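You operate a simulated robot arm through the tools that you are given. There is no shell and no other tool. Be economical: measure what you need, move in short steps, check, and stop when the job is done.

Carry out the task below with a simulated robot arm. There is one attempt and no reset: what you move stays moved.

Task
Load the blue rack into the climate chamber and start it at 60 degrees, 93 percent humidity.
Fine: upper shelf; latch the door and set the heat and damp dials before the green button. Set down upright: what you pick out.

Only the result counts: the job must be done as asked and must still hold three seconds after the hand-in. Knocking over, shifting, dropping, spilling or breaking anything else fails it.

Robot
A 7-joint arm with a two-finger parallel gripper on a trunk, on a base that drives. Base frame: it is fixed to the floor where the robot stands at the start and does not move with it; the origin is under the middle of the robot, x ahead of it, y to its left, z up. Units: m, rad, N and s.
With the tool pointing down near the work surface it reaches from about 0.52 to 0.96 m from the robot's upright axis, wherever it stands. Its first joint turns from -2.897 to 2.897 rad. Places, roughly: chamber door [0.6, 0.5, 1.1]; chamber switch [0.8, -0.1, 1]; damp dial [0.8, -0.1, 1.2]; door latch [0.7, 0.1, 1.1]; green button [0.7, 0.1, 0.8]; heat dial [0.7, 0.1, 1.2]; port cover [0.7, 0.9, 0.9]; red button [0.8, -0.1, 0.8]; time dial [0.8, -0.1, 1.1]; upper shelf of the chamber [0.8, 0.6, 1.1]. Payload 3.91 kg.
Tool frame: the origin (TCP) lies between the finger pads and is the grasp point; the fingertips stand 0.03 m ahead of it; z points along the fingers, y is the line along which they close. The gripper opens to 0.11 m. The fingers are 0.02 m wide and 0.01 m thick; the gripper's body (0.048 by 0.112 m) begins 0.055 m behind the TCP.
Orientation is told as [roll, pitch, yaw] about the base's x, y, z axes, in that order, counted from this pose: with the fingers straight down and closing along the base's y, the tool's x points along the base's -x, its y along +y and its z along -z.

Tools
- The arm moves only by the tool nudge_tool. Its argument "targets" is a list that holds one entry, the list of rows, each a list of 7 numbers: the shift along the tool's x, y, z in m, then the turn, a rotation vector about the tool's x, y, z in degrees, then the closure, from 0 (fully open) to 1 (shut). In form: [[[tx, ty, tz, wx, wy, wz, fingers], ...]]. A call has 1 to 10 rows; each row is the pose to reach, as a shift and turn from the pose commanded when the call began, along the tool's axes at that moment. Rows are played at 5 a second. More than 0.05 m and 0.15 rad between two rows, or a gripper value outside its range, and nothing of the call is played. A pose out of reach is approached as far as the arm can. The call stops where the force on the tool passes 50 N (or 10 N more than at its start, if that is more) or the arm is blocked; 0.2 s more then pass. Each finger travels about 0.072 m/s and halts on what it meets, pressing with about 44 N; the grip force reading is that of the motor and also rises with nothing between the fingers. The clock runs only during rows and for 0.2 s after the last one: add rows that repeat a pose to give the fingers time. It gives the time, the measured TCP pose, the force on the tool (base axes), the opening and the grip force at its end, in the units of the frame above (readings bear some noise), with the torque about the TCP (base axes, N m) and any sound that the robot's microphone picked up, and new pictures: "views" is both (left out), scene, wrist or none.
- Cameras (640 x 400 px; columns grow to the right, rows downward): "scene" is now at [0.2062, -0.0432, 1.3702]; the picture's right is [-0.78, -0.63, 0.00], its down [-0.58, 0.73, -0.36] and it looks along [0.23, -0.28, -0.93] (base axes); focal length 214 px, centre (320, 200). "wrist" rides on the gripper at [0.072, 0.017, -0.103] in the tool frame; the picture's right is [-0.23, 0.97, 0.00], its down [-0.76, -0.18, -0.62] and it looks along [-0.61, -0.14, 0.78] (tool axes); focal length 222 px, centre (320, 200). There is no depth. A picture from a camera that has moved, and an enlarged one, comes with that camera's place and axes in the base frame and with its lens.
- lift_body(by): slides the trunk up (or, below 0, down) by that many m; the arm and the scene camera ride with it, the base frame stays. It gives what a move gives, with no picture.
- base_move(legs): drives the robot by 1 to 6 legs, each [ahead, left, turn to the left] in m, m and rad, along the robot's own axes; the way and the turn of a leg run together, so that a leg with both is an arc; at most 1.5 m and 3.142 rad a leg. The arm and the cameras ride along, it lands a little off, and it stops where it bumps. It gives what a move gives, and a new picture of the scene camera.
- head_to(pan, tilt): turns the head with the scene camera to pan (to the left, within 1.501 rad either way) and tilt (down, from -0.506 to 1.204), counted from straight ahead of the robot. It gives what a move gives, and a new picture of the scene camera.
- inspect(camera, box): a new picture of the part [left, top, right, bottom] of that camera's present view, enlarged. The clock stands still meanwhile.
- sign_off(): hands the job in; it is judged then, once.

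Go step by step. Nothing tells you exact positions but the pictures and the camera data: compare them with the known pose of the tool, close in by small moves and look again before you grip or let go. The budget is 120 turns and 260 pictures, counting those below and the enlarged ones. Unless the task says otherwise, let go and move clear before handing in, and close with one line.

The tools are called after "Request:" by a JSON object that holds its "fn" and its "kwargs". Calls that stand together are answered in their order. nudge_tool: Moves the arm, as the interface text tells. Its arguments: {"type":"object","properties":{"targets":{"type":"array"},"views":{"type":"string","enum":["both","scene","wrist","none"]}},"required":["targets"]} The other tools are called the same way: lift_body (by) slides the trunk up or down; base_move (legs) drives the base; head_to (pan, tilt) turns the head that bears the scene camera; inspect (camera, box) takes an enlarged picture of a part of a camera's view; sign_off () hands the job in.

At the start:

```text
clock: 0.0
eef_pos: [0.6568, -0.1093, 1.0001]
ee_rot: [0.0, -0.001, -0.002]
force: [-0.7, 0.8, 0.4]
ft_torque: [0.0, 0.0, 0.02]
finger_gap: 0.1099
grip_force: 0.1
trunk travel left (down, up): [-0.6, 0.082]
robot x, y, heading: [0.0016, 0.0018, -0.003]
head pan, tilt: [-0.892, 1.201]
```

scene: 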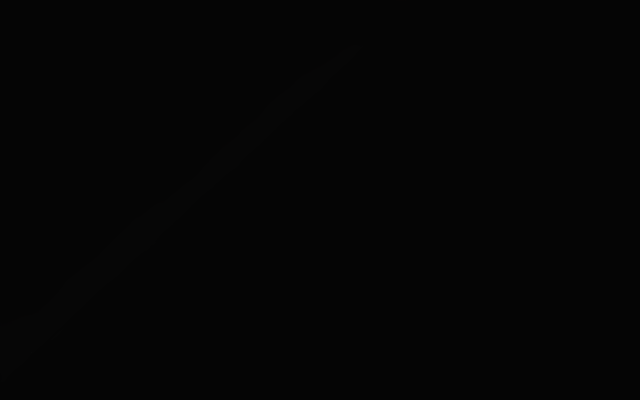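
wrist: 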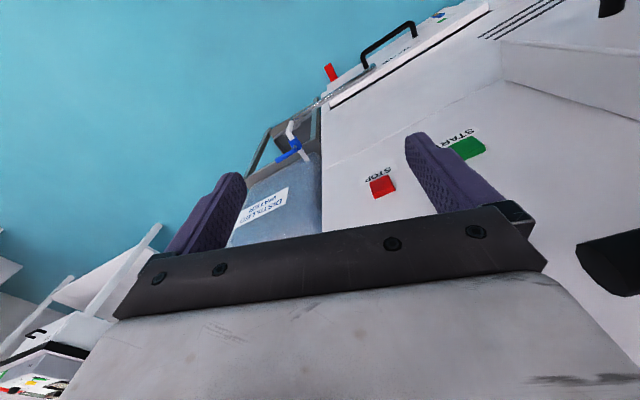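

The scene camera looks at something dark (nearly black), so I turn the head to look ahead and left at the chamber.

Request:
{"fn": "head_to", "kwargs": {"pan": 0.3, "tilt": 0.4}}

Request:
{"fn": "head_to", "kwargs": {"pan": -0.9, "tilt": 0.5}}

Request:
{"fn": "head_to", "kwargs": {"pan": 1.3, "tilt": 0.4}}

```text
clock: 1.4
eef_pos: [0.6564, -0.1103, 0.9994]
ee_rot: [0.0, 0.0, 0.0]
force: [0.3, 0.4, -0.9]
ft_torque: [-0.01, -0.02, 0.0]
finger_gap: 0.1101
grip_force: 0.1
trunk travel left (down, up): [-0.6, 0.082]
robot x, y, heading: [-0.0007, -0.0008, -0.002]
head pan, tilt: [0.3, 0.4]
camera scene: at [0.2596, 0.0276, 1.433], right [0.29, -0.96, 0.0], down [-0.37, -0.11, -0.92], along [0.88, 0.27, -0.39], focal length 214 px, centre (320, 200)
```

scene: 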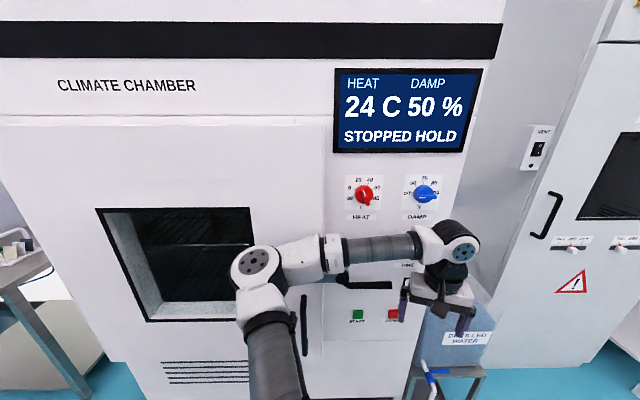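

```text
clock: 2.8
eef_pos: [0.6572, -0.1099, 1.0001]
ee_rot: [0.0, 0.001, -0.001]
force: [-0.2, 1.0, -1.1]
ft_torque: [0.0, 0.01, 0.03]
finger_gap: 0.11
grip_force: 0.1
trunk travel left (down, up): [-0.6, 0.082]
robot x, y, heading: [-0.0035, -0.0007, 0.004]
head pan, tilt: [-0.901, 0.499]
camera scene: at [0.2277, -0.071, 1.4239], right [-0.78, -0.62, 0.0], down [-0.3, 0.37, -0.88], along [0.55, -0.69, -0.48], focal length 214 px, centre (320, 200)
```

scene: 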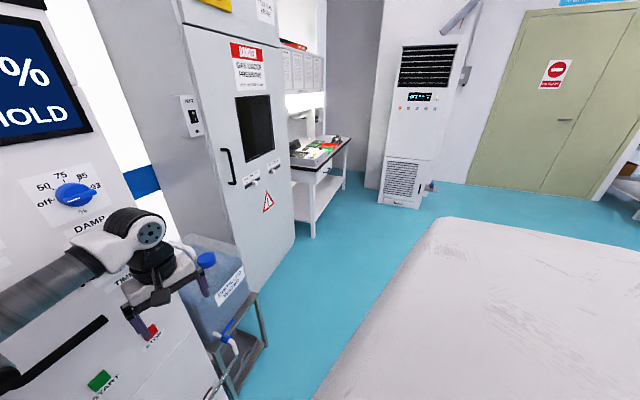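

```text
clock: 4.9
eef_pos: [0.6576, -0.1107, 1.0005]
ee_rot: [-0.001, 0.001, -0.001]
force: [0.4, -0.4, -0.7]
ft_torque: [0.01, 0.04, -0.02]
finger_gap: 0.11
grip_force: 0.1
trunk travel left (down, up): [-0.6, 0.082]
robot x, y, heading: [-0.0005, 0.0036, 0.006]
head pan, tilt: [1.3, 0.4]
camera scene: at [0.1959, 0.0896, 1.433], right [0.96, -0.27, 0.0], down [-0.1, -0.37, -0.92], along [0.25, 0.89, -0.39], focal length 214 px, centre (320, 200)
```

scene: 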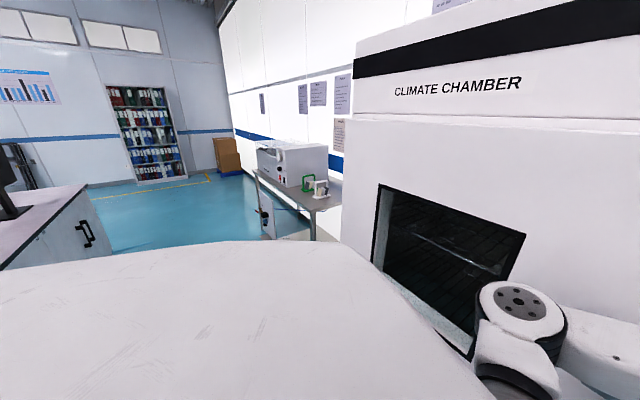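

The chamber is in front with its window door to the left and panel to the right. No blue rack is visible yet; a table with green and white racks sits to the left, so I look closer.

Request:
{"fn": "inspect", "kwargs": {"camera": "scene", "box": [230, 120, 360, 250]}}

Request:
{"fn": "head_to", "kwargs": {"pan": 0.8, "tilt": 0.5}}

Request:
{"fn": "head_to", "kwargs": {"pan": 1.5, "tilt": 0.4}}

Request:
{"fn": "head_to", "kwargs": {"pan": -1.5, "tilt": 0.3}}

```text
3.08 times, centred on (295, 185) of scene
camera zoom: at [0.1959, 0.0896, 1.433], right [0.96, -0.27, 0.0], down [-0.1, -0.37, -0.92], along [0.25, 0.89, -0.39], focal length 660 px, centre (397, 246)
```

zoom: 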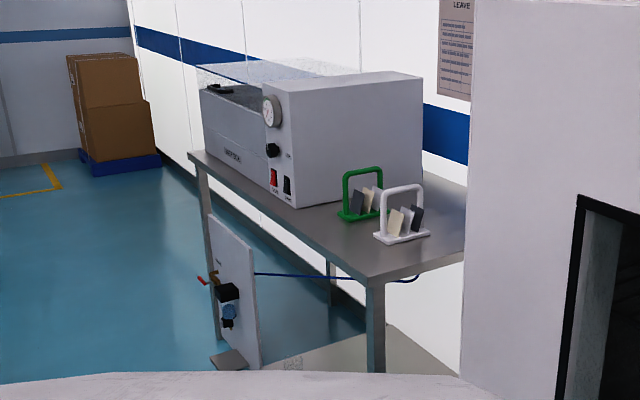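

```text
clock: 5.8
eef_pos: [0.6572, -0.1107, 0.9995]
ee_rot: [0.001, 0.0, 0.002]
force: [-0.5, 0.2, -0.2]
ft_torque: [-0.03, -0.02, 0.03]
finger_gap: 0.1103
grip_force: 0.0
trunk travel left (down, up): [-0.6, 0.082]
robot x, y, heading: [-0.0032, 0.003, 0.005]
head pan, tilt: [0.799, 0.499]
camera scene: at [0.2345, 0.0656, 1.4239], right [0.72, -0.7, 0.0], down [-0.33, -0.34, -0.88], along [0.61, 0.63, -0.48], focal length 214 px, centre (320, 200)
```

scene: 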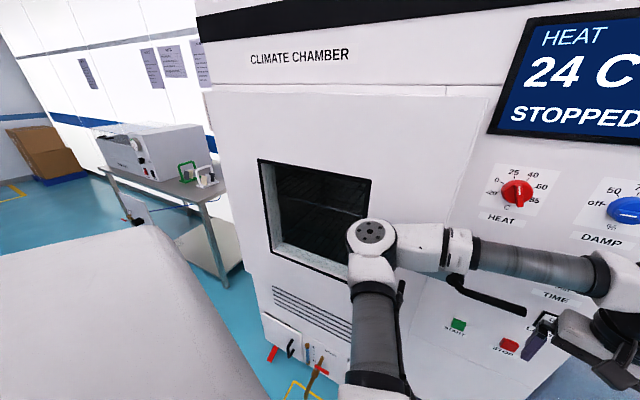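

```text
clock: 6.9
eef_pos: [0.6574, -0.1102, 1.0009]
ee_rot: [0.0, 0.001, 0.0]
force: [0.4, -0.3, -0.2]
ft_torque: [-0.01, 0.02, 0.0]
finger_gap: 0.1099
grip_force: 0.2
trunk travel left (down, up): [-0.6, 0.082]
robot x, y, heading: [0.0003, 0.0037, 0.003]
head pan, tilt: [1.499, 0.4]
camera scene: at [0.1778, 0.0927, 1.433], right [1.0, -0.07, 0.0], down [-0.03, -0.39, -0.92], along [0.07, 0.92, -0.39], focal length 214 px, centre (320, 200)
```

scene: 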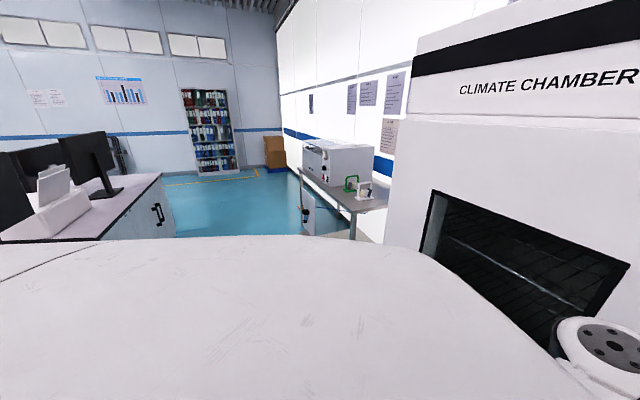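

```text
clock: 9.5
eef_pos: [0.6575, -0.1108, 1.0002]
ee_rot: [0.0, -0.001, 0.002]
force: [-0.3, 0.0, 1.1]
ft_torque: [-0.01, 0.01, -0.02]
finger_gap: 0.11
grip_force: 0.0
trunk travel left (down, up): [-0.6, 0.082]
robot x, y, heading: [-0.0047, -0.0011, -0.0]
head pan, tilt: [-1.499, 0.3]
camera scene: at [0.1778, -0.0928, 1.4423], right [-1.0, -0.07, 0.0], down [-0.02, 0.29, -0.96], along [0.07, -0.95, -0.3], focal length 214 px, centre (320, 200)
```

scene: 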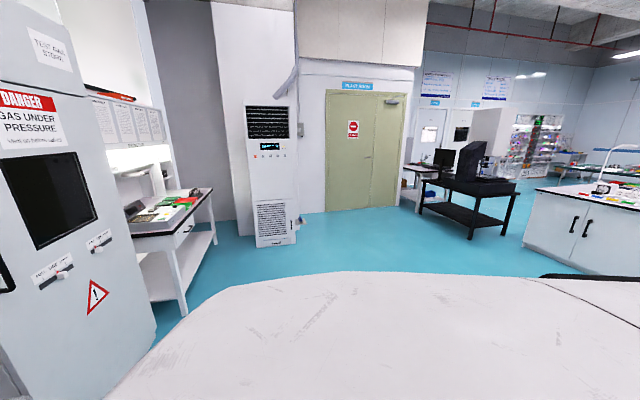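

No blue rack so far, so I zoom into the right-hand bench and the island behind.

Request:
{"fn": "inspect", "kwargs": {"camera": "scene", "box": [100, 150, 260, 270]}}

Request:
{"fn": "inspect", "kwargs": {"camera": "scene", "box": [400, 100, 640, 270]}}

Request:
{"fn": "base_move", "kwargs": {"legs": [[-0.4, 0, 0], [0, 0, -1.2]]}}

```text
3.33 times, centred on (180, 210) of scene
camera zoom: at [0.1778, -0.0928, 1.4423], right [-1.0, -0.07, 0.0], down [-0.02, 0.29, -0.96], along [0.07, -0.95, -0.3], focal length 715 px, centre (787, 167)
```

zoom: 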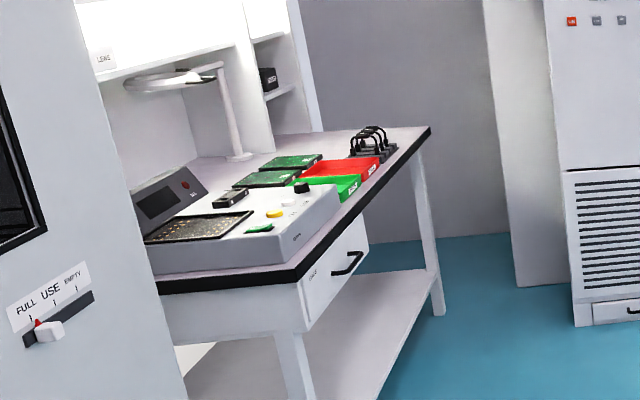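

```text
2.35 times, centred on (520, 185) of scene
camera zoom: at [0.1778, -0.0928, 1.4423], right [-1.0, -0.07, 0.0], down [-0.02, 0.29, -0.96], along [0.07, -0.95, -0.3], focal length 505 px, centre (-151, 235)
```

zoom: 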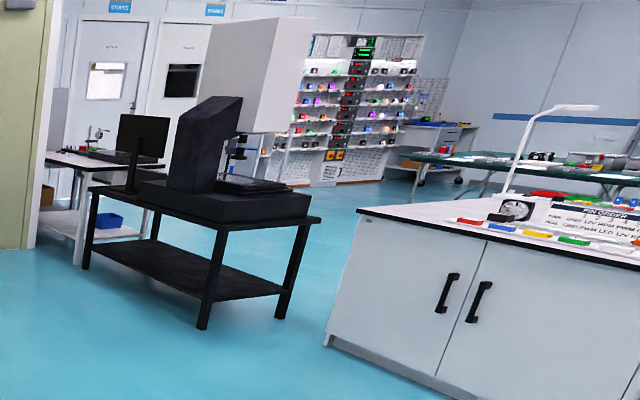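

```text
clock: 11.2
eef_pos: [0.4238, -0.0859, 0.9989]
ee_rot: [-0.002, 0.004, -0.027]
force: [-0.2, 0.4, -0.4]
ft_torque: [0.05, 0.03, 0.03]
finger_gap: 0.1101
grip_force: 0.1
trunk travel left (down, up): [-0.6, 0.082]
robot x, y, heading: [-0.2312, 0.0416, -0.021]
head pan, tilt: [-1.499, 0.3]
stopped in leg 1: the robot was blocked; the commanded pose is now the measured one
camera scene: at [-0.0523, -0.0564, 1.4419], right [-1.0, -0.05, 0.0], down [-0.02, 0.29, -0.96], along [0.05, -0.95, -0.3], focal length 214 px, centre (320, 200)
```

scene: 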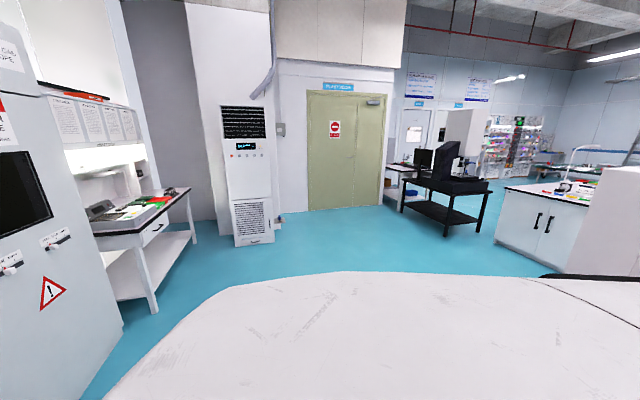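

Something behind me blocks at about x = -0.6; likely a bench with the rack. I move forward a little and turn left to look behind.

Request:
{"fn": "base_move", "kwargs": {"legs": [[0.1, 0, 0], [0, 0, 0.8]]}}

Request:
{"fn": "head_to", "kwargs": {"pan": 1.5, "tilt": 0.4}}

```text
clock: 14.5
eef_pos: [0.4126, 0.4198, 0.9995]
ee_rot: [0.0, 0.0, 0.781]
force: [0.4, -0.4, 0.2]
ft_torque: [0.0, 0.01, -0.04]
finger_gap: 0.1102
grip_force: 0.0
trunk travel left (down, up): [-0.6, 0.082]
robot x, y, heading: [-0.1301, 0.0337, 0.785]
head pan, tilt: [-1.499, 0.3]
camera scene: at [0.0609, 0.0945, 1.4423], right [-0.66, -0.76, 0.0], down [-0.22, 0.19, -0.96], along [0.72, -0.63, -0.3], focal length 214 px, centre (320, 200)
```

scene: 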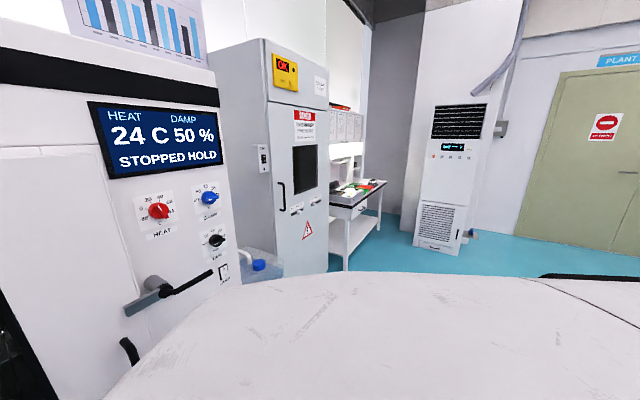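

```text
clock: 17.1
eef_pos: [0.4127, 0.4192, 0.9991]
ee_rot: [0.001, 0.0, 0.78]
force: [0.0, -0.1, 1.3]
ft_torque: [0.0, 0.01, 0.0]
finger_gap: 0.1099
grip_force: 0.0
trunk travel left (down, up): [-0.6, 0.082]
robot x, y, heading: [-0.1293, 0.0364, 0.784]
head pan, tilt: [1.499, 0.4]
camera scene: at [-0.0701, 0.2257, 1.433], right [0.76, 0.65, 0.0], down [0.25, -0.29, -0.92], along [-0.6, 0.7, -0.39], focal length 214 px, centre (320, 200)
```

scene: 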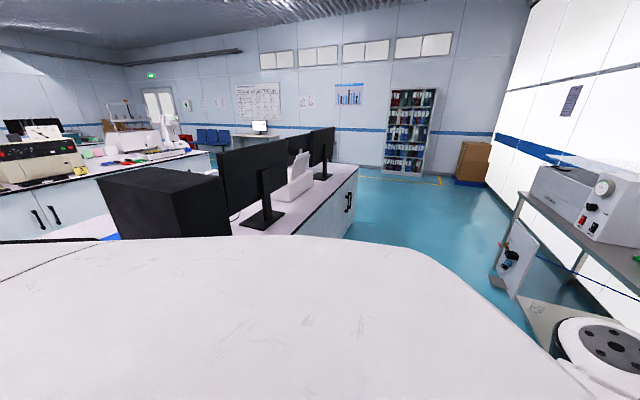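

A workbench stands right behind me, with something blue at its near edge. I turn further left to look.

Request:
{"fn": "base_move", "kwargs": {"legs": [[0, 0, 0.9]]}}

Request:
{"fn": "head_to", "kwargs": {"pan": 1.2, "tilt": 0.7}}

```text
clock: 19.9
eef_pos: [-0.1033, 0.7005, 1.0002]
ee_rot: [-0.001, 0.0, 1.692]
force: [0.0, -0.9, 0.7]
ft_torque: [0.03, -0.01, 0.01]
finger_gap: 0.1102
grip_force: 0.1
trunk travel left (down, up): [-0.6, 0.082]
robot x, y, heading: [-0.1294, 0.0336, 1.696]
head pan, tilt: [1.499, 0.4]
camera scene: at [-0.2441, 0.1989, 1.433], right [-0.06, 1.0, 0.0], down [0.39, 0.02, -0.92], along [-0.92, -0.05, -0.39], focal length 214 px, centre (320, 200)
```

scene: 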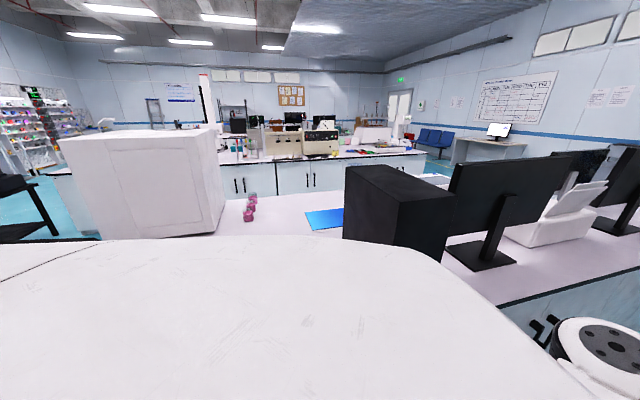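

```text
clock: 20.7
eef_pos: [-0.1028, 0.7012, 1.0002]
ee_rot: [-0.001, -0.002, 1.692]
force: [0.0, -0.4, -0.3]
ft_torque: [0.04, 0.01, 0.0]
finger_gap: 0.1097
grip_force: 0.1
trunk travel left (down, up): [-0.6, 0.082]
robot x, y, heading: [-0.1311, 0.0376, 1.696]
head pan, tilt: [1.201, 0.7]
camera scene: at [-0.2339, 0.2245, 1.4062], right [0.24, 0.97, 0.0], down [0.62, -0.15, -0.77], along [-0.74, 0.18, -0.64], focal length 214 px, centre (320, 200)
```

scene: 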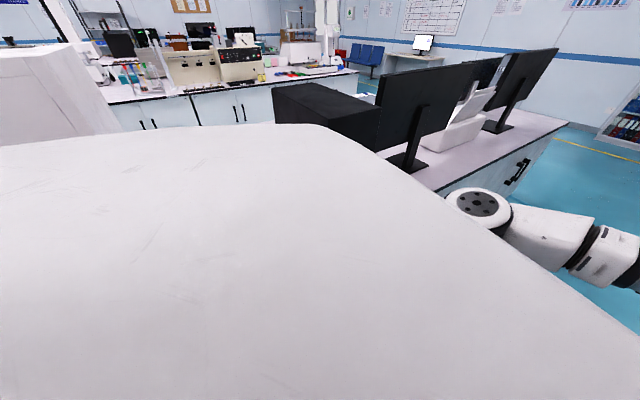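

Behind is only a blue mat; the rack type (handled, with coupons) is on the left table. I am facing it now, so I look ahead.

Request:
{"fn": "head_to", "kwargs": {"pan": -0.3, "tilt": 0.4}}

Request:
{"fn": "inspect", "kwargs": {"camera": "scene", "box": [200, 140, 440, 290]}}

```text
clock: 22.3
eef_pos: [-0.1035, 0.6993, 0.9992]
ee_rot: [0.0, 0.0, 1.692]
force: [-0.5, -0.2, -0.5]
ft_torque: [0.02, -0.03, 0.01]
finger_gap: 0.11
grip_force: 0.1
trunk travel left (down, up): [-0.6, 0.082]
robot x, y, heading: [-0.1294, 0.0348, 1.699]
head pan, tilt: [-0.3, 0.4]
camera scene: at [-0.1356, 0.2954, 1.433], right [0.99, -0.17, 0.0], down [-0.07, -0.38, -0.92], along [0.16, 0.91, -0.39], focal length 214 px, centre (320, 200)
```

scene: 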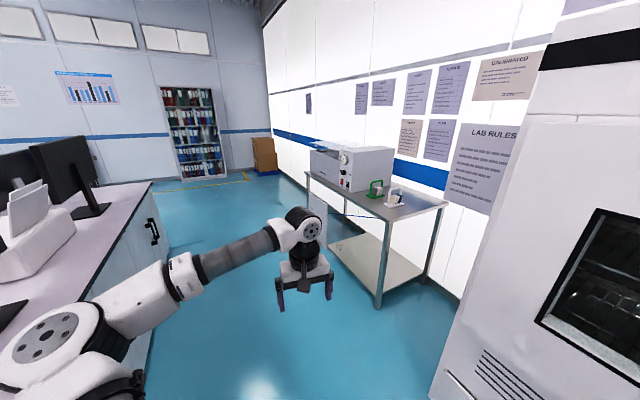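

```text
2.67 times, centred on (320, 215) of scene
camera zoom: at [-0.1356, 0.2954, 1.433], right [0.99, -0.17, 0.0], down [-0.07, -0.38, -0.92], along [0.16, 0.91, -0.39], focal length 572 px, centre (320, 160)
```

zoom: 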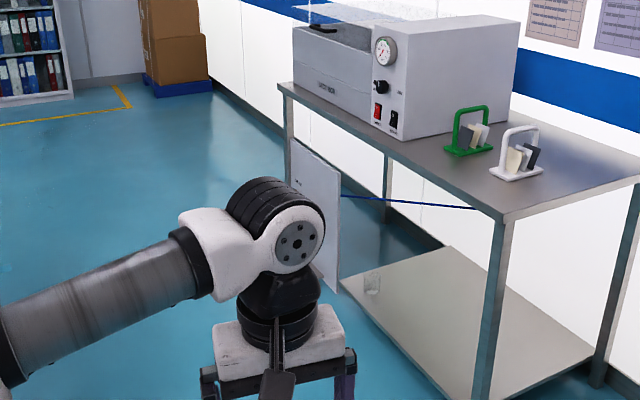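

No blue rack on the table itself, but the bath box with a transparent lid may hold it. I drive closer to look in, raising the trunk.

Request:
{"fn": "base_move", "kwargs": {"legs": [[0.7, 0, 0]]}}

Request:
{"fn": "lift_body", "kwargs": {"by": 0.08}}

Request:
{"fn": "head_to", "kwargs": {"pan": -0.5, "tilt": 0.5}}

```text
clock: 26.2
eef_pos: [-0.1854, 1.3933, 1.0001]
ee_rot: [0.001, 0.001, 1.687]
force: [-1.0, 0.3, 0.3]
ft_torque: [-0.02, -0.01, -0.03]
finger_gap: 0.1101
grip_force: 0.0
trunk travel left (down, up): [-0.6, 0.082]
robot x, y, heading: [-0.2195, 0.7272, 1.69]
head pan, tilt: [-0.3, 0.4]
camera scene: at [-0.2197, 0.9895, 1.4329], right [0.98, -0.18, 0.0], down [-0.07, -0.38, -0.92], along [0.17, 0.91, -0.39], focal length 214 px, centre (320, 200)
```

scene: 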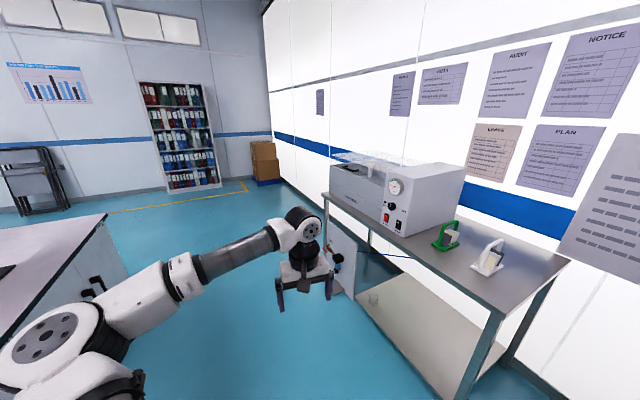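

```text
clock: 27.3
eef_pos: [-0.1843, 1.3941, 1.0793]
ee_rot: [0.0, 0.002, 1.687]
force: [0.4, -0.3, 0.6]
ft_torque: [-0.01, -0.01, 0.0]
finger_gap: 0.1098
grip_force: 0.0
trunk travel left (down, up): [-0.68, 0.002]
robot x, y, heading: [-0.2126, 0.73, 1.689]
head pan, tilt: [-0.3, 0.4]
```

```text
clock: 28.1
eef_pos: [-0.1846, 1.3935, 1.0798]
ee_rot: [0.0, 0.0, 1.686]
force: [-0.8, -0.1, -0.4]
ft_torque: [-0.01, 0.0, 0.04]
finger_gap: 0.1099
grip_force: 0.0
trunk travel left (down, up): [-0.68, 0.002]
robot x, y, heading: [-0.2182, 0.7292, 1.687]
head pan, tilt: [-0.499, 0.499]
camera scene: at [-0.2026, 0.9825, 1.5039], right [0.93, -0.37, 0.0], down [-0.18, -0.44, -0.88], along [0.32, 0.82, -0.48], focal length 214 px, centre (320, 200)
```

scene: 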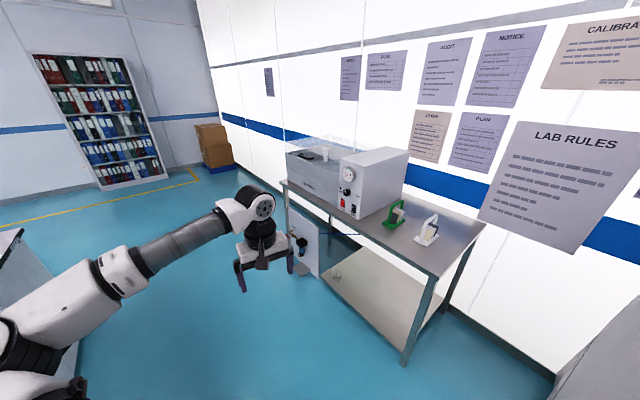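

Request:
{"fn": "inspect", "kwargs": {"camera": "scene", "box": [260, 120, 460, 245]}}

Request:
{"fn": "head_to", "kwargs": {"pan": -1.5, "tilt": 0.5}}

Request:
{"fn": "head_to", "kwargs": {"pan": 1.0, "tilt": 0.5}}

```text
3.20 times, centred on (360, 182) of scene
camera zoom: at [-0.2026, 0.9825, 1.5039], right [0.93, -0.37, 0.0], down [-0.18, -0.44, -0.88], along [0.32, 0.82, -0.48], focal length 686 px, centre (192, 256)
```

zoom: 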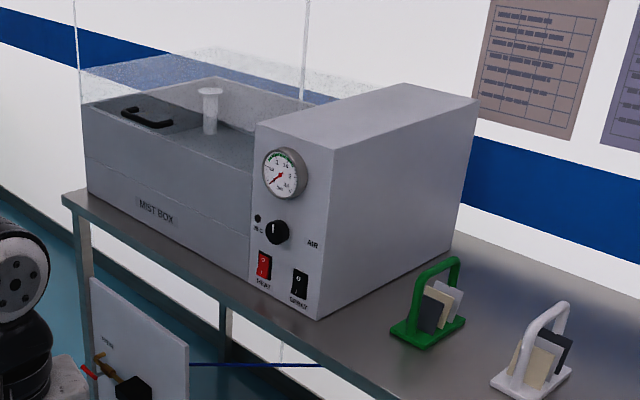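

```text
clock: 29.3
eef_pos: [-0.1835, 1.3941, 1.079]
ee_rot: [-0.001, -0.001, 1.686]
force: [-0.9, 0.4, -0.7]
ft_torque: [0.01, 0.0, 0.03]
finger_gap: 0.1101
grip_force: 0.0
trunk travel left (down, up): [-0.68, 0.002]
robot x, y, heading: [-0.2174, 0.7277, 1.691]
head pan, tilt: [-1.499, 0.499]
camera scene: at [-0.147, 0.9154, 1.5039], right [0.19, -0.98, 0.0], down [-0.47, -0.09, -0.88], along [0.86, 0.17, -0.48], focal length 214 px, centre (320, 200)
```

scene: 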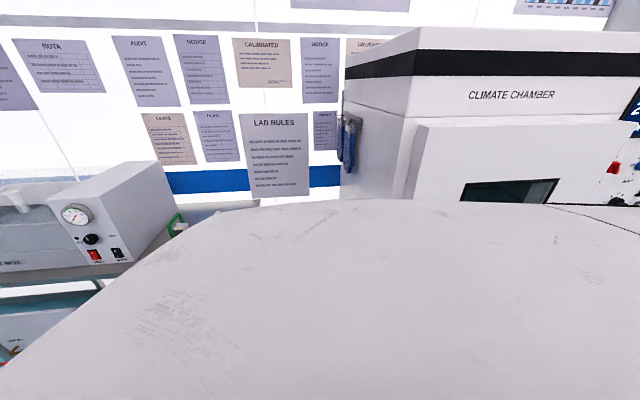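

```text
clock: 31.6
eef_pos: [-0.1838, 1.394, 1.0799]
ee_rot: [0.0, 0.001, 1.686]
force: [-0.2, -1.0, 1.5]
ft_torque: [0.02, 0.01, 0.03]
finger_gap: 0.1101
grip_force: 0.0
trunk travel left (down, up): [-0.68, 0.002]
robot x, y, heading: [-0.2186, 0.7305, 1.692]
head pan, tilt: [1.0, 0.499]
camera scene: at [-0.3182, 0.9377, 1.5039], right [0.44, 0.9, 0.0], down [0.43, -0.21, -0.88], along [-0.79, 0.38, -0.48], focal length 214 px, centre (320, 200)
```

scene: 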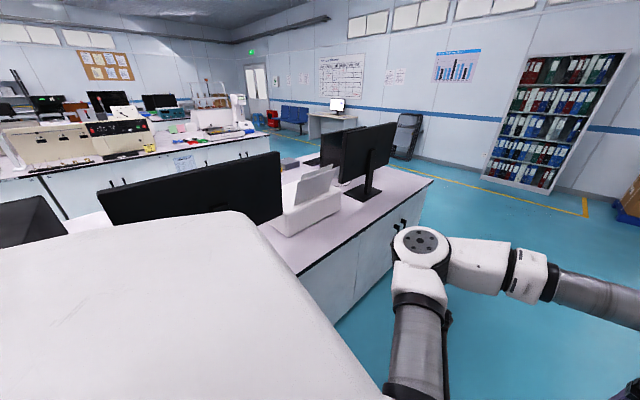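

The mist box shows no blue rack; I'll check the bench on the far right (black handled racks) by backing along the aisle.

Request:
{"fn": "base_move", "kwargs": {"legs": [[-1.5, 0.0, 0.0]]}}

Request:
{"fn": "head_to", "kwargs": {"pan": -1.5, "tilt": 0.5}}

Request:
{"fn": "head_to", "kwargs": {"pan": 1.5, "tilt": 0.45}}

```text
clock: 39.1
eef_pos: [0.014, -0.104, 1.0796]
ee_rot: [-0.002, 0.002, 1.652]
force: [0.5, 0.2, 0.1]
ft_torque: [0.04, 0.0, 0.03]
finger_gap: 0.11
grip_force: 0.0
trunk travel left (down, up): [-0.68, 0.002]
robot x, y, heading: [-0.0417, -0.7651, 1.656]
head pan, tilt: [1.0, 0.499]
stopped in leg 1: the robot was blocked; the commanded pose is now the measured one
camera scene: at [-0.1367, -0.5547, 1.5039], right [0.47, 0.88, 0.0], down [0.42, -0.22, -0.88], along [-0.78, 0.41, -0.48], focal length 214 px, centre (320, 200)
```

scene: 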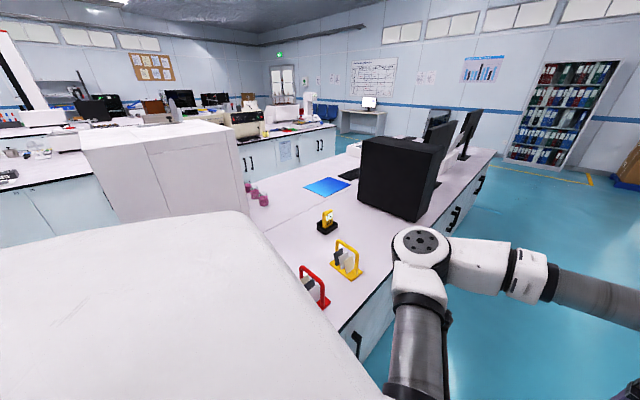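

```text
clock: 41.3
eef_pos: [0.0138, -0.1036, 1.0795]
ee_rot: [-0.002, 0.0, 1.652]
force: [0.1, -0.3, 0.8]
ft_torque: [0.03, 0.0, 0.01]
finger_gap: 0.1102
grip_force: 0.0
trunk travel left (down, up): [-0.68, 0.002]
robot x, y, heading: [-0.0393, -0.7689, 1.657]
head pan, tilt: [-1.499, 0.499]
camera scene: at [0.0336, -0.5828, 1.5039], right [0.16, -0.99, 0.0], down [-0.47, -0.07, -0.88], along [0.87, 0.14, -0.48], focal length 214 px, centre (320, 200)
```

scene: 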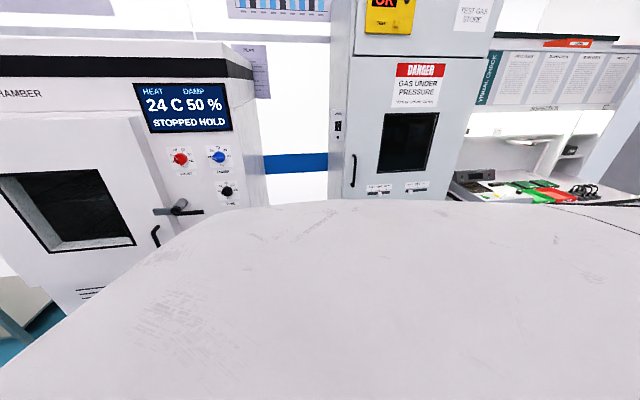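

```text
clock: 43.9
eef_pos: [0.0132, -0.1037, 1.0798]
ee_rot: [-0.004, 0.0, 1.651]
force: [0.5, 0.0, -0.2]
ft_torque: [0.0, 0.03, -0.01]
finger_gap: 0.1099
grip_force: 0.1
trunk travel left (down, up): [-0.68, 0.002]
robot x, y, heading: [-0.0414, -0.7649, 1.657]
head pan, tilt: [1.499, 0.45]
camera scene: at [-0.1482, -0.5983, 1.5083], right [-0.01, 1.0, 0.0], down [0.44, 0.01, -0.9], along [-0.9, -0.01, -0.44], focal length 214 px, centre (320, 200)
```

scene: 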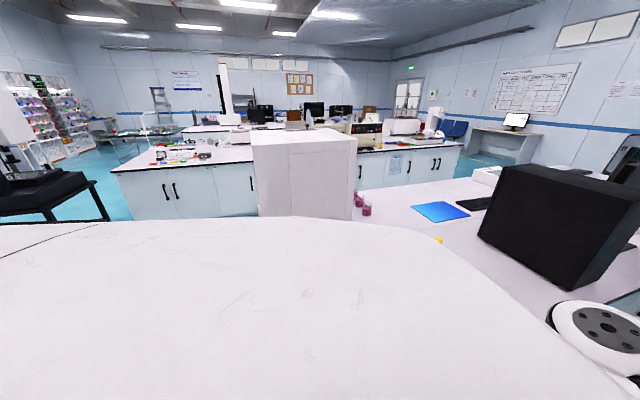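

There are red, yellow and black racks on the desk behind the starting place; the blue one is likely next to them, hidden by my shoulder. I raise the arm and turn left to look.

Request:
{"fn": "nudge_tool", "kwargs": {"targets": [[[0, 0, -0.05, 0, 0, 0, 0], [0, 0, -0.1, 0, 0, 0, 0], [0.02, 0, -0.15, 0, 0, 0, 0], [0.05, 0, -0.18, 0, 0, 0, 0], [0.08, 0, -0.2, 0, 0, 0, 0], [0.1, 0, -0.22, 0, 0, 0, 0]]], "views": "none"}}

Request:
{"fn": "base_move", "kwargs": {"legs": [[0.25, -0.05, 0], [0, 0, 0.5]]}}

Request:
{"fn": "head_to", "kwargs": {"pan": 1.2, "tilt": 0.7}}

```text
refused: row 3 steps farther than a row can; nothing moved
```

```text
clock: 47.2
eef_pos: [-0.2774, 0.0953, 1.0791]
ee_rot: [-0.002, -0.001, 2.143]
force: [0.3, -0.1, 0.0]
ft_torque: [-0.04, -0.01, 0.02]
finger_gap: 0.1101
grip_force: 0.0
trunk travel left (down, up): [-0.68, 0.002]
robot x, y, heading: [-0.0143, -0.5118, 2.149]
head pan, tilt: [1.499, 0.45]
camera scene: at [-0.1855, -0.4179, 1.5083], right [-0.48, 0.88, 0.0], down [0.38, 0.21, -0.9], along [-0.79, -0.44, -0.44], focal length 214 px, centre (320, 200)
```

scene: 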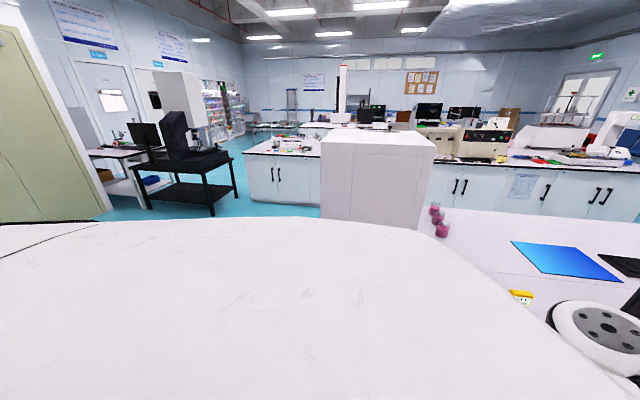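

```text
clock: 48.0
eef_pos: [-0.277, 0.0948, 1.0799]
ee_rot: [-0.002, 0.001, 2.143]
force: [0.2, -0.4, -0.2]
ft_torque: [0.05, -0.01, -0.02]
finger_gap: 0.1099
grip_force: 0.0
trunk travel left (down, up): [-0.68, 0.002]
robot x, y, heading: [-0.0148, -0.5163, 2.15]
head pan, tilt: [1.201, 0.7]
camera scene: at [-0.188, -0.3907, 1.4862], right [-0.21, 0.98, 0.0], down [0.63, 0.13, -0.77], along [-0.75, -0.16, -0.64], focal length 214 px, centre (320, 200)
```

scene: 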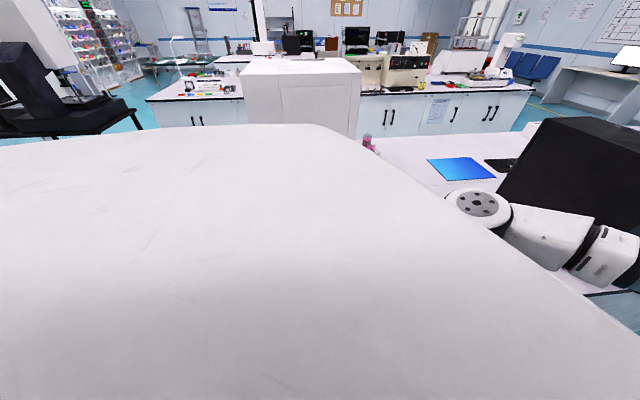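

The robot's own body hides the near desk when panning, so I must face it. I raise and retract the arm first, then turn.

Request:
{"fn": "nudge_tool", "kwargs": {"targets": [[[0, 0, -0.04, 0, 0, 0, 0], [0.01, 0, -0.08, 0, 0, 0, 0], [0.02, 0, -0.12, 0, 0, 0, 0], [0.04, 0, -0.16, 0, 0, 0, 0], [0.06, 0, -0.2, 0, 0, 0, 0], [0.08, 0, -0.23, 0, 0, 0, 0], [0.1, 0, -0.26, 0, 0, 0, 0]]], "views": "none"}}

Request:
{"fn": "base_move", "kwargs": {"legs": [[0, 0, 0.9]]}}

Request:
{"fn": "head_to", "kwargs": {"pan": 0.2, "tilt": 0.8}}

```text
clock: 49.6
eef_pos: [-0.2237, 0.0095, 1.3403]
ee_rot: [0.0, 0.0, 2.144]
force: [0.5, -0.1, 0.5]
ft_torque: [0.0, 0.02, 0.0]
finger_gap: 0.11
grip_force: 0.2
trunk travel left (down, up): [-0.68, 0.002]
robot x, y, heading: [-0.0143, -0.5145, 2.149]
head pan, tilt: [1.201, 0.7]
```

```text
clock: 52.4
eef_pos: [-0.558, -0.3529, 1.3385]
ee_rot: [-0.002, 0.0, 3.046]
force: [0.3, 0.7, 0.2]
ft_torque: [0.01, -0.05, 0.01]
finger_gap: 0.11
grip_force: 0.2
trunk travel left (down, up): [-0.68, 0.002]
robot x, y, heading: [-0.0136, -0.5183, 3.045]
head pan, tilt: [1.201, 0.7]
camera scene: at [-0.2194, -0.576, 1.4861], right [-0.89, 0.45, 0.0], down [0.29, 0.58, -0.76], along [-0.34, -0.68, -0.64], focal length 214 px, centre (320, 200)
```

scene: 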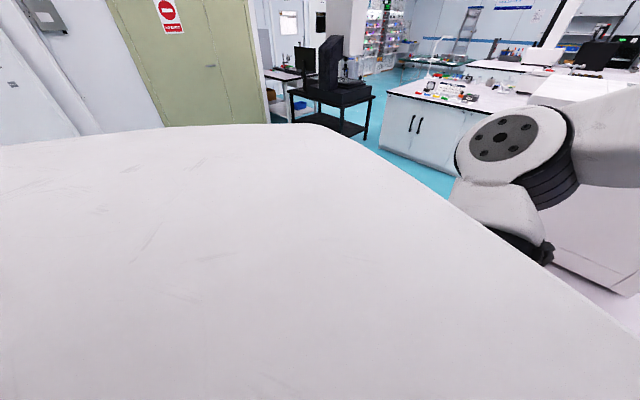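

```text
clock: 53.7
eef_pos: [-0.5585, -0.3535, 1.3395]
ee_rot: [-0.001, 0.001, 3.042]
force: [0.2, -0.1, 0.1]
ft_torque: [-0.03, 0.04, -0.01]
finger_gap: 0.11
grip_force: 0.1
trunk travel left (down, up): [-0.68, 0.002]
robot x, y, heading: [-0.0136, -0.5192, 3.05]
head pan, tilt: [0.201, 0.799]
camera scene: at [-0.2616, -0.5086, 1.4779], right [-0.11, 0.99, 0.0], down [0.71, 0.08, -0.7], along [-0.69, -0.08, -0.72], focal length 214 px, centre (320, 200)
```

scene: 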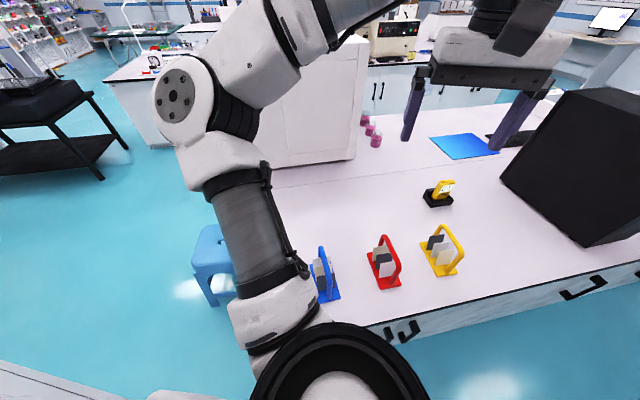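

Found: the blue rack stands at the desk's near edge, about (-0.47, -0.51), left of the red one. I zoom on it to plan the grasp, then open the chamber door first.

Request:
{"fn": "inspect", "kwargs": {"camera": "scene", "box": [280, 220, 440, 320]}}

Request:
{"fn": "inspect", "kwargs": {"camera": "wrist", "box": [0, 0, 640, 400]}}

```text
4.00 times, centred on (360, 270) of scene
camera zoom: at [-0.2616, -0.5086, 1.4779], right [-0.11, 0.99, 0.0], down [0.71, 0.08, -0.7], along [-0.69, -0.08, -0.72], focal length 858 px, centre (160, -80)
```

zoom: 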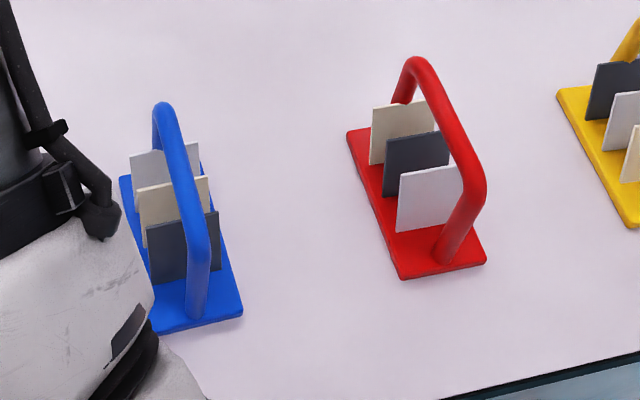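

```text
1.00 times, centred on (320, 200) of wrist (not enlarged: the box is as wide or as high as the picture)
camera zoom: at [-0.4882, -0.3786, 1.442], right [-0.32, -0.95, 0.0], down [-0.74, 0.25, 0.62], along [-0.59, 0.2, -0.78], focal length 222 px, centre (320, 200)
```

zoom: 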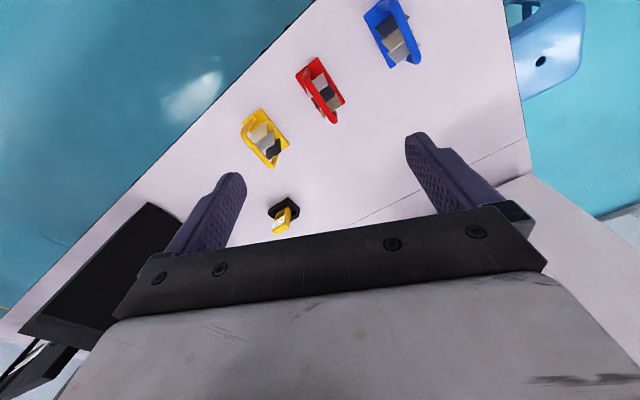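

The rack is blue with an arch handle over its length and coupons below. I now go back to face the chamber and study the latch and handle.

Request:
{"fn": "base_move", "kwargs": {"legs": [[0, 0, -1.5], [0.35, 0, 0], [0, 0, -1.55]]}}

Request:
{"fn": "head_to", "kwargs": {"pan": 0.4, "tilt": 0.55}}

```text
clock: 63.6
eef_pos: [0.5597, -0.2818, 1.3383]
ee_rot: [-0.002, -0.002, -0.024]
force: [0.7, -0.5, 0.2]
ft_torque: [0.0, -0.01, 0.02]
finger_gap: 0.11
grip_force: 0.1
trunk travel left (down, up): [-0.68, 0.002]
robot x, y, heading: [0.0065, -0.1578, -0.018]
head pan, tilt: [0.201, 0.799]
camera scene: at [0.2541, -0.1483, 1.4779], right [0.18, -0.98, 0.0], down [-0.71, -0.13, -0.7], along [0.69, 0.13, -0.72], focal length 214 px, centre (320, 200)
```

scene: 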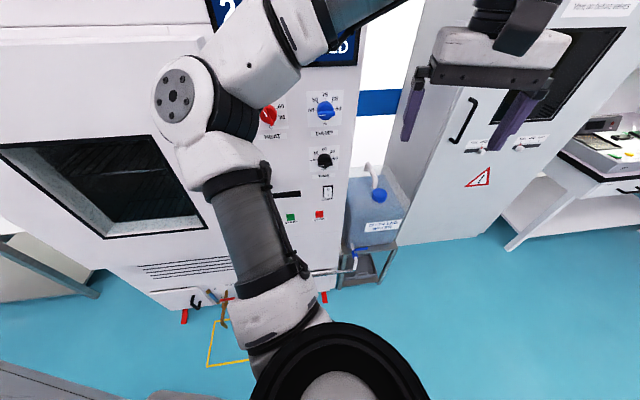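

```text
clock: 64.4
eef_pos: [0.5583, -0.28, 1.3385]
ee_rot: [-0.002, 0.0, -0.024]
force: [-0.5, -0.6, -0.1]
ft_torque: [0.01, 0.01, 0.0]
finger_gap: 0.1102
grip_force: 0.0
trunk travel left (down, up): [-0.68, 0.002]
robot x, y, heading: [0.0021, -0.1617, -0.019]
head pan, tilt: [0.4, 0.55]
camera scene: at [0.2581, -0.1294, 1.4992], right [0.37, -0.93, 0.0], down [-0.49, -0.19, -0.85], along [0.79, 0.32, -0.52], focal length 214 px, centre (320, 200)
```

scene: 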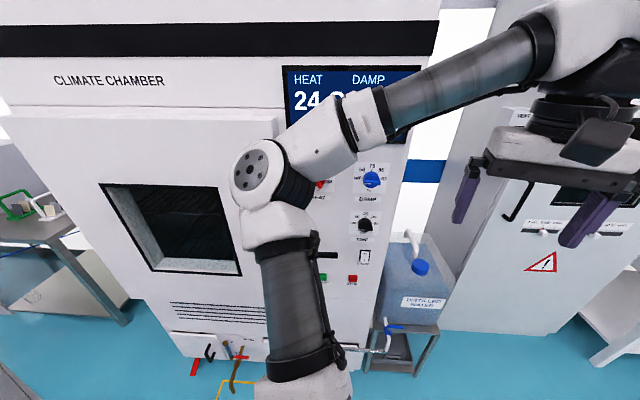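

The arm's elbow hides the panel. I turn the gripper to point at the chamber so that the wrist camera can look at the latch.

Request:
{"fn": "nudge_tool", "kwargs": {"targets": [[[0.01, 0, 0.01, 0, -8.5, 0, 0], [0.02, 0, 0.02, 0, -17, 0, 0], [0.03, 0, 0.03, 0, -25.5, 0, 0], [0.04, 0, 0.04, 0, -34, 0, 0], [0.05, 0, 0.05, 0, -42.5, 0, 0], [0.06, 0, 0.06, 0, -51, 0, 0], [0.07, 0, 0.07, 0, -59.5, 0, 0], [0.08, 0, 0.08, 0, -68, 0, 0], [0.09, 0, 0.09, 0, -76.5, 0, 0], [0.1, 0, 0.1, 0, -85, 0, 0]]]}}

```text
clock: 66.6
eef_pos: [0.5344, -0.3357, 1.3465]
ee_rot: [-0.015, -1.484, -0.009]
force: [-0.5, 0.3, 0.5]
ft_torque: [0.0, -0.01, 0.02]
finger_gap: 0.11
grip_force: 0.1
out of reach, approached as far as the arm can: row 7, 8, 9, 10
trunk travel left (down, up): [-0.68, 0.002]
robot x, y, heading: [0.0052, -0.1575, -0.019]
head pan, tilt: [0.4, 0.55]
camera scene: at [0.258, -0.1292, 1.4993], right [0.37, -0.93, 0.0], down [-0.49, -0.19, -0.85], along [0.79, 0.32, -0.52], focal length 214 px, centre (320, 200)
camera wrist: at [0.4259, -0.3159, 1.2837], right [0.04, 0.97, 0.23], down [-0.56, -0.16, 0.81], along [0.83, -0.16, 0.54], focal length 222 px, centre (320, 200)
```

scene: 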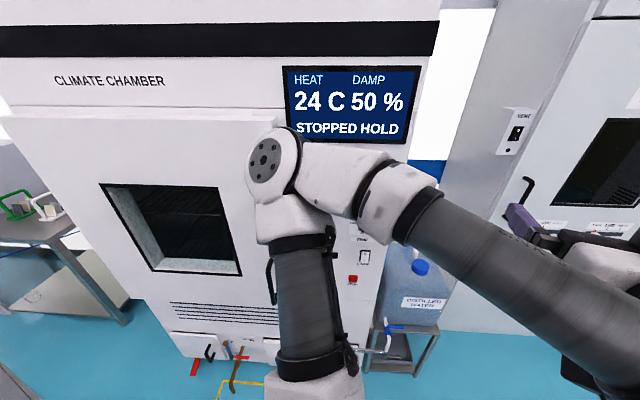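
wrist: 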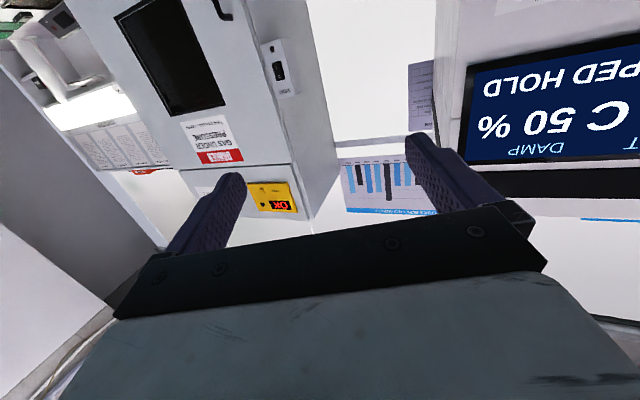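

The horizontal pose works. I back off a bit and bring the hand to the latch's side for a look.

Request:
{"fn": "base_move", "kwargs": {"legs": [[-0.15, 0, 0.02]]}}

Request:
{"fn": "nudge_tool", "kwargs": {"targets": [[[0.02, 0.04, 0, 0, 0, 0, 0], [0.04, 0.08, 0, 0, 0, 0, 0], [0.06, 0.12, 0, 0, 0, 0, 0], [0.08, 0.16, 0, 0, 0, 0, 0], [0.1, 0.2, 0, 0, 0, 0, 0], [0.12, 0.24, 0, 0, 0, 0, 0], [0.14, 0.28, 0, 0, 0, 0, 0], [0.16, 0.32, 0, 0, 0, 0, 0], [0.18, 0.36, 0, 0, 0, 0, 0]]]}}

```text
clock: 68.1
eef_pos: [0.3891, -0.3212, 1.3462]
ee_rot: [-0.018, -1.481, 0.01]
force: [0.0, 0.0, -0.9]
ft_torque: [0.01, 0.0, 0.0]
finger_gap: 0.1098
grip_force: 0.0
trunk travel left (down, up): [-0.68, 0.002]
robot x, y, heading: [-0.1485, -0.1497, -0.005]
head pan, tilt: [0.4, 0.55]
stopped in leg 1: the robot was blocked; the commanded pose is now the measured one
camera scene: at [0.1091, -0.1193, 1.4989], right [0.38, -0.92, 0.0], down [-0.48, -0.2, -0.85], along [0.79, 0.33, -0.52], focal length 214 px, centre (320, 200)
```

scene: 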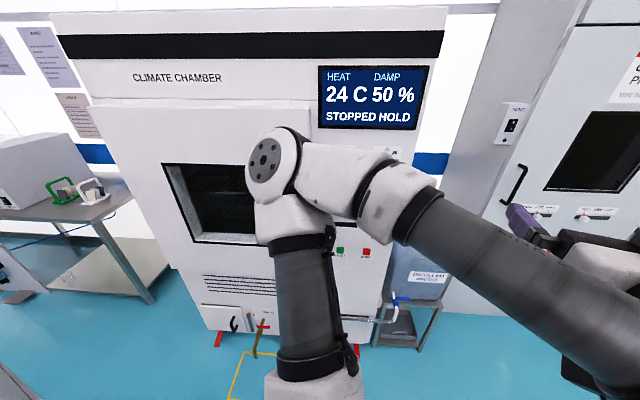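

```text
clock: 70.3
eef_pos: [0.4638, -0.025, 1.1742]
ee_rot: [-0.239, -1.5, -0.132]
force: [0.1, 0.1, -0.2]
ft_torque: [0.04, -0.01, -0.01]
finger_gap: 0.1103
grip_force: 0.1
out of reach, approached as far as the arm can: row 1, 2, 3, 4, 5, 6, 7, 8, 9
trunk travel left (down, up): [-0.68, 0.002]
robot x, y, heading: [-0.1457, -0.1553, -0.018]
head pan, tilt: [0.4, 0.55]
stopped in row 9: the arm was blocked; the commanded pose is now the measured one
camera scene: at [0.107, -0.1209, 1.4995], right [0.37, -0.93, 0.0], down [-0.48, -0.2, -0.85], along [0.79, 0.32, -0.52], focal length 214 px, centre (320, 200)
camera wrist: at [0.3681, 0.0282, 1.1096], right [0.37, 0.91, 0.21], down [-0.59, 0.05, 0.81], along [0.72, -0.42, 0.55], focal length 222 px, centre (320, 200)
```

scene: 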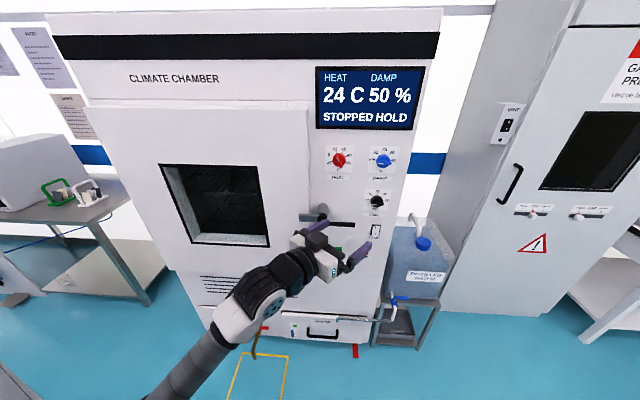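
wrist: 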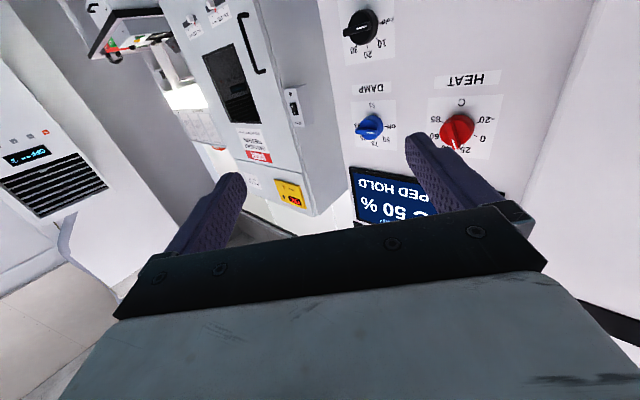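

Now the scene camera sees the whole panel. I enlarge the latch and dials.

Request:
{"fn": "inspect", "kwargs": {"camera": "scene", "box": [285, 130, 405, 205]}}

Request:
{"fn": "inspect", "kwargs": {"camera": "scene", "box": [270, 190, 400, 350]}}

Request:
{"fn": "inspect", "kwargs": {"camera": "wrist", "box": [330, 0, 570, 220]}}

```text
5.33 times, centred on (345, 168) of scene
camera zoom: at [0.107, -0.1209, 1.4995], right [0.37, -0.93, 0.0], down [-0.48, -0.2, -0.85], along [0.79, 0.32, -0.52], focal length 1144 px, centre (187, 373)
```

zoom: 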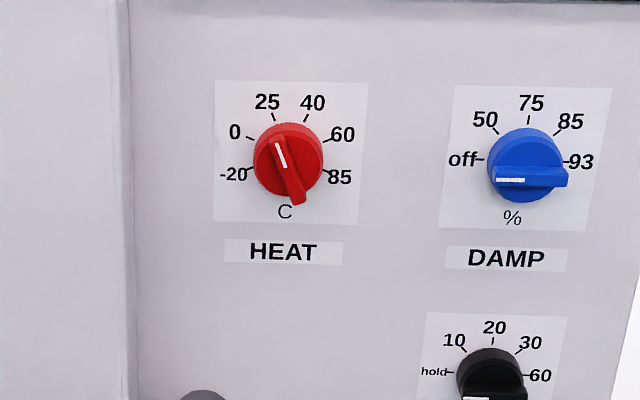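

```text
2.50 times, centred on (335, 270) of scene
camera zoom: at [0.107, -0.1209, 1.4995], right [0.37, -0.93, 0.0], down [-0.48, -0.2, -0.85], along [0.79, 0.32, -0.52], focal length 536 px, centre (282, 25)
```

zoom: 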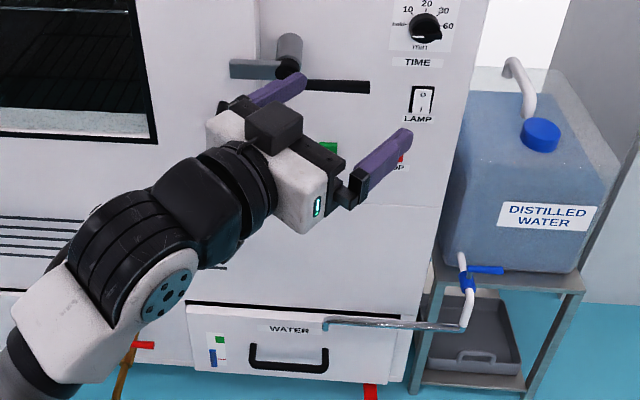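

```text
1.82 times, centred on (450, 110) of wrist
camera zoom: at [0.3681, 0.0282, 1.1096], right [0.37, 0.91, 0.21], down [-0.59, 0.05, 0.81], along [0.72, -0.42, 0.55], focal length 404 px, centre (84, 364)
```

zoom: 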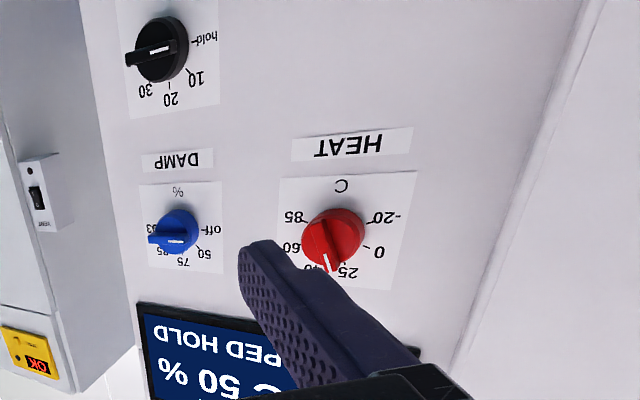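

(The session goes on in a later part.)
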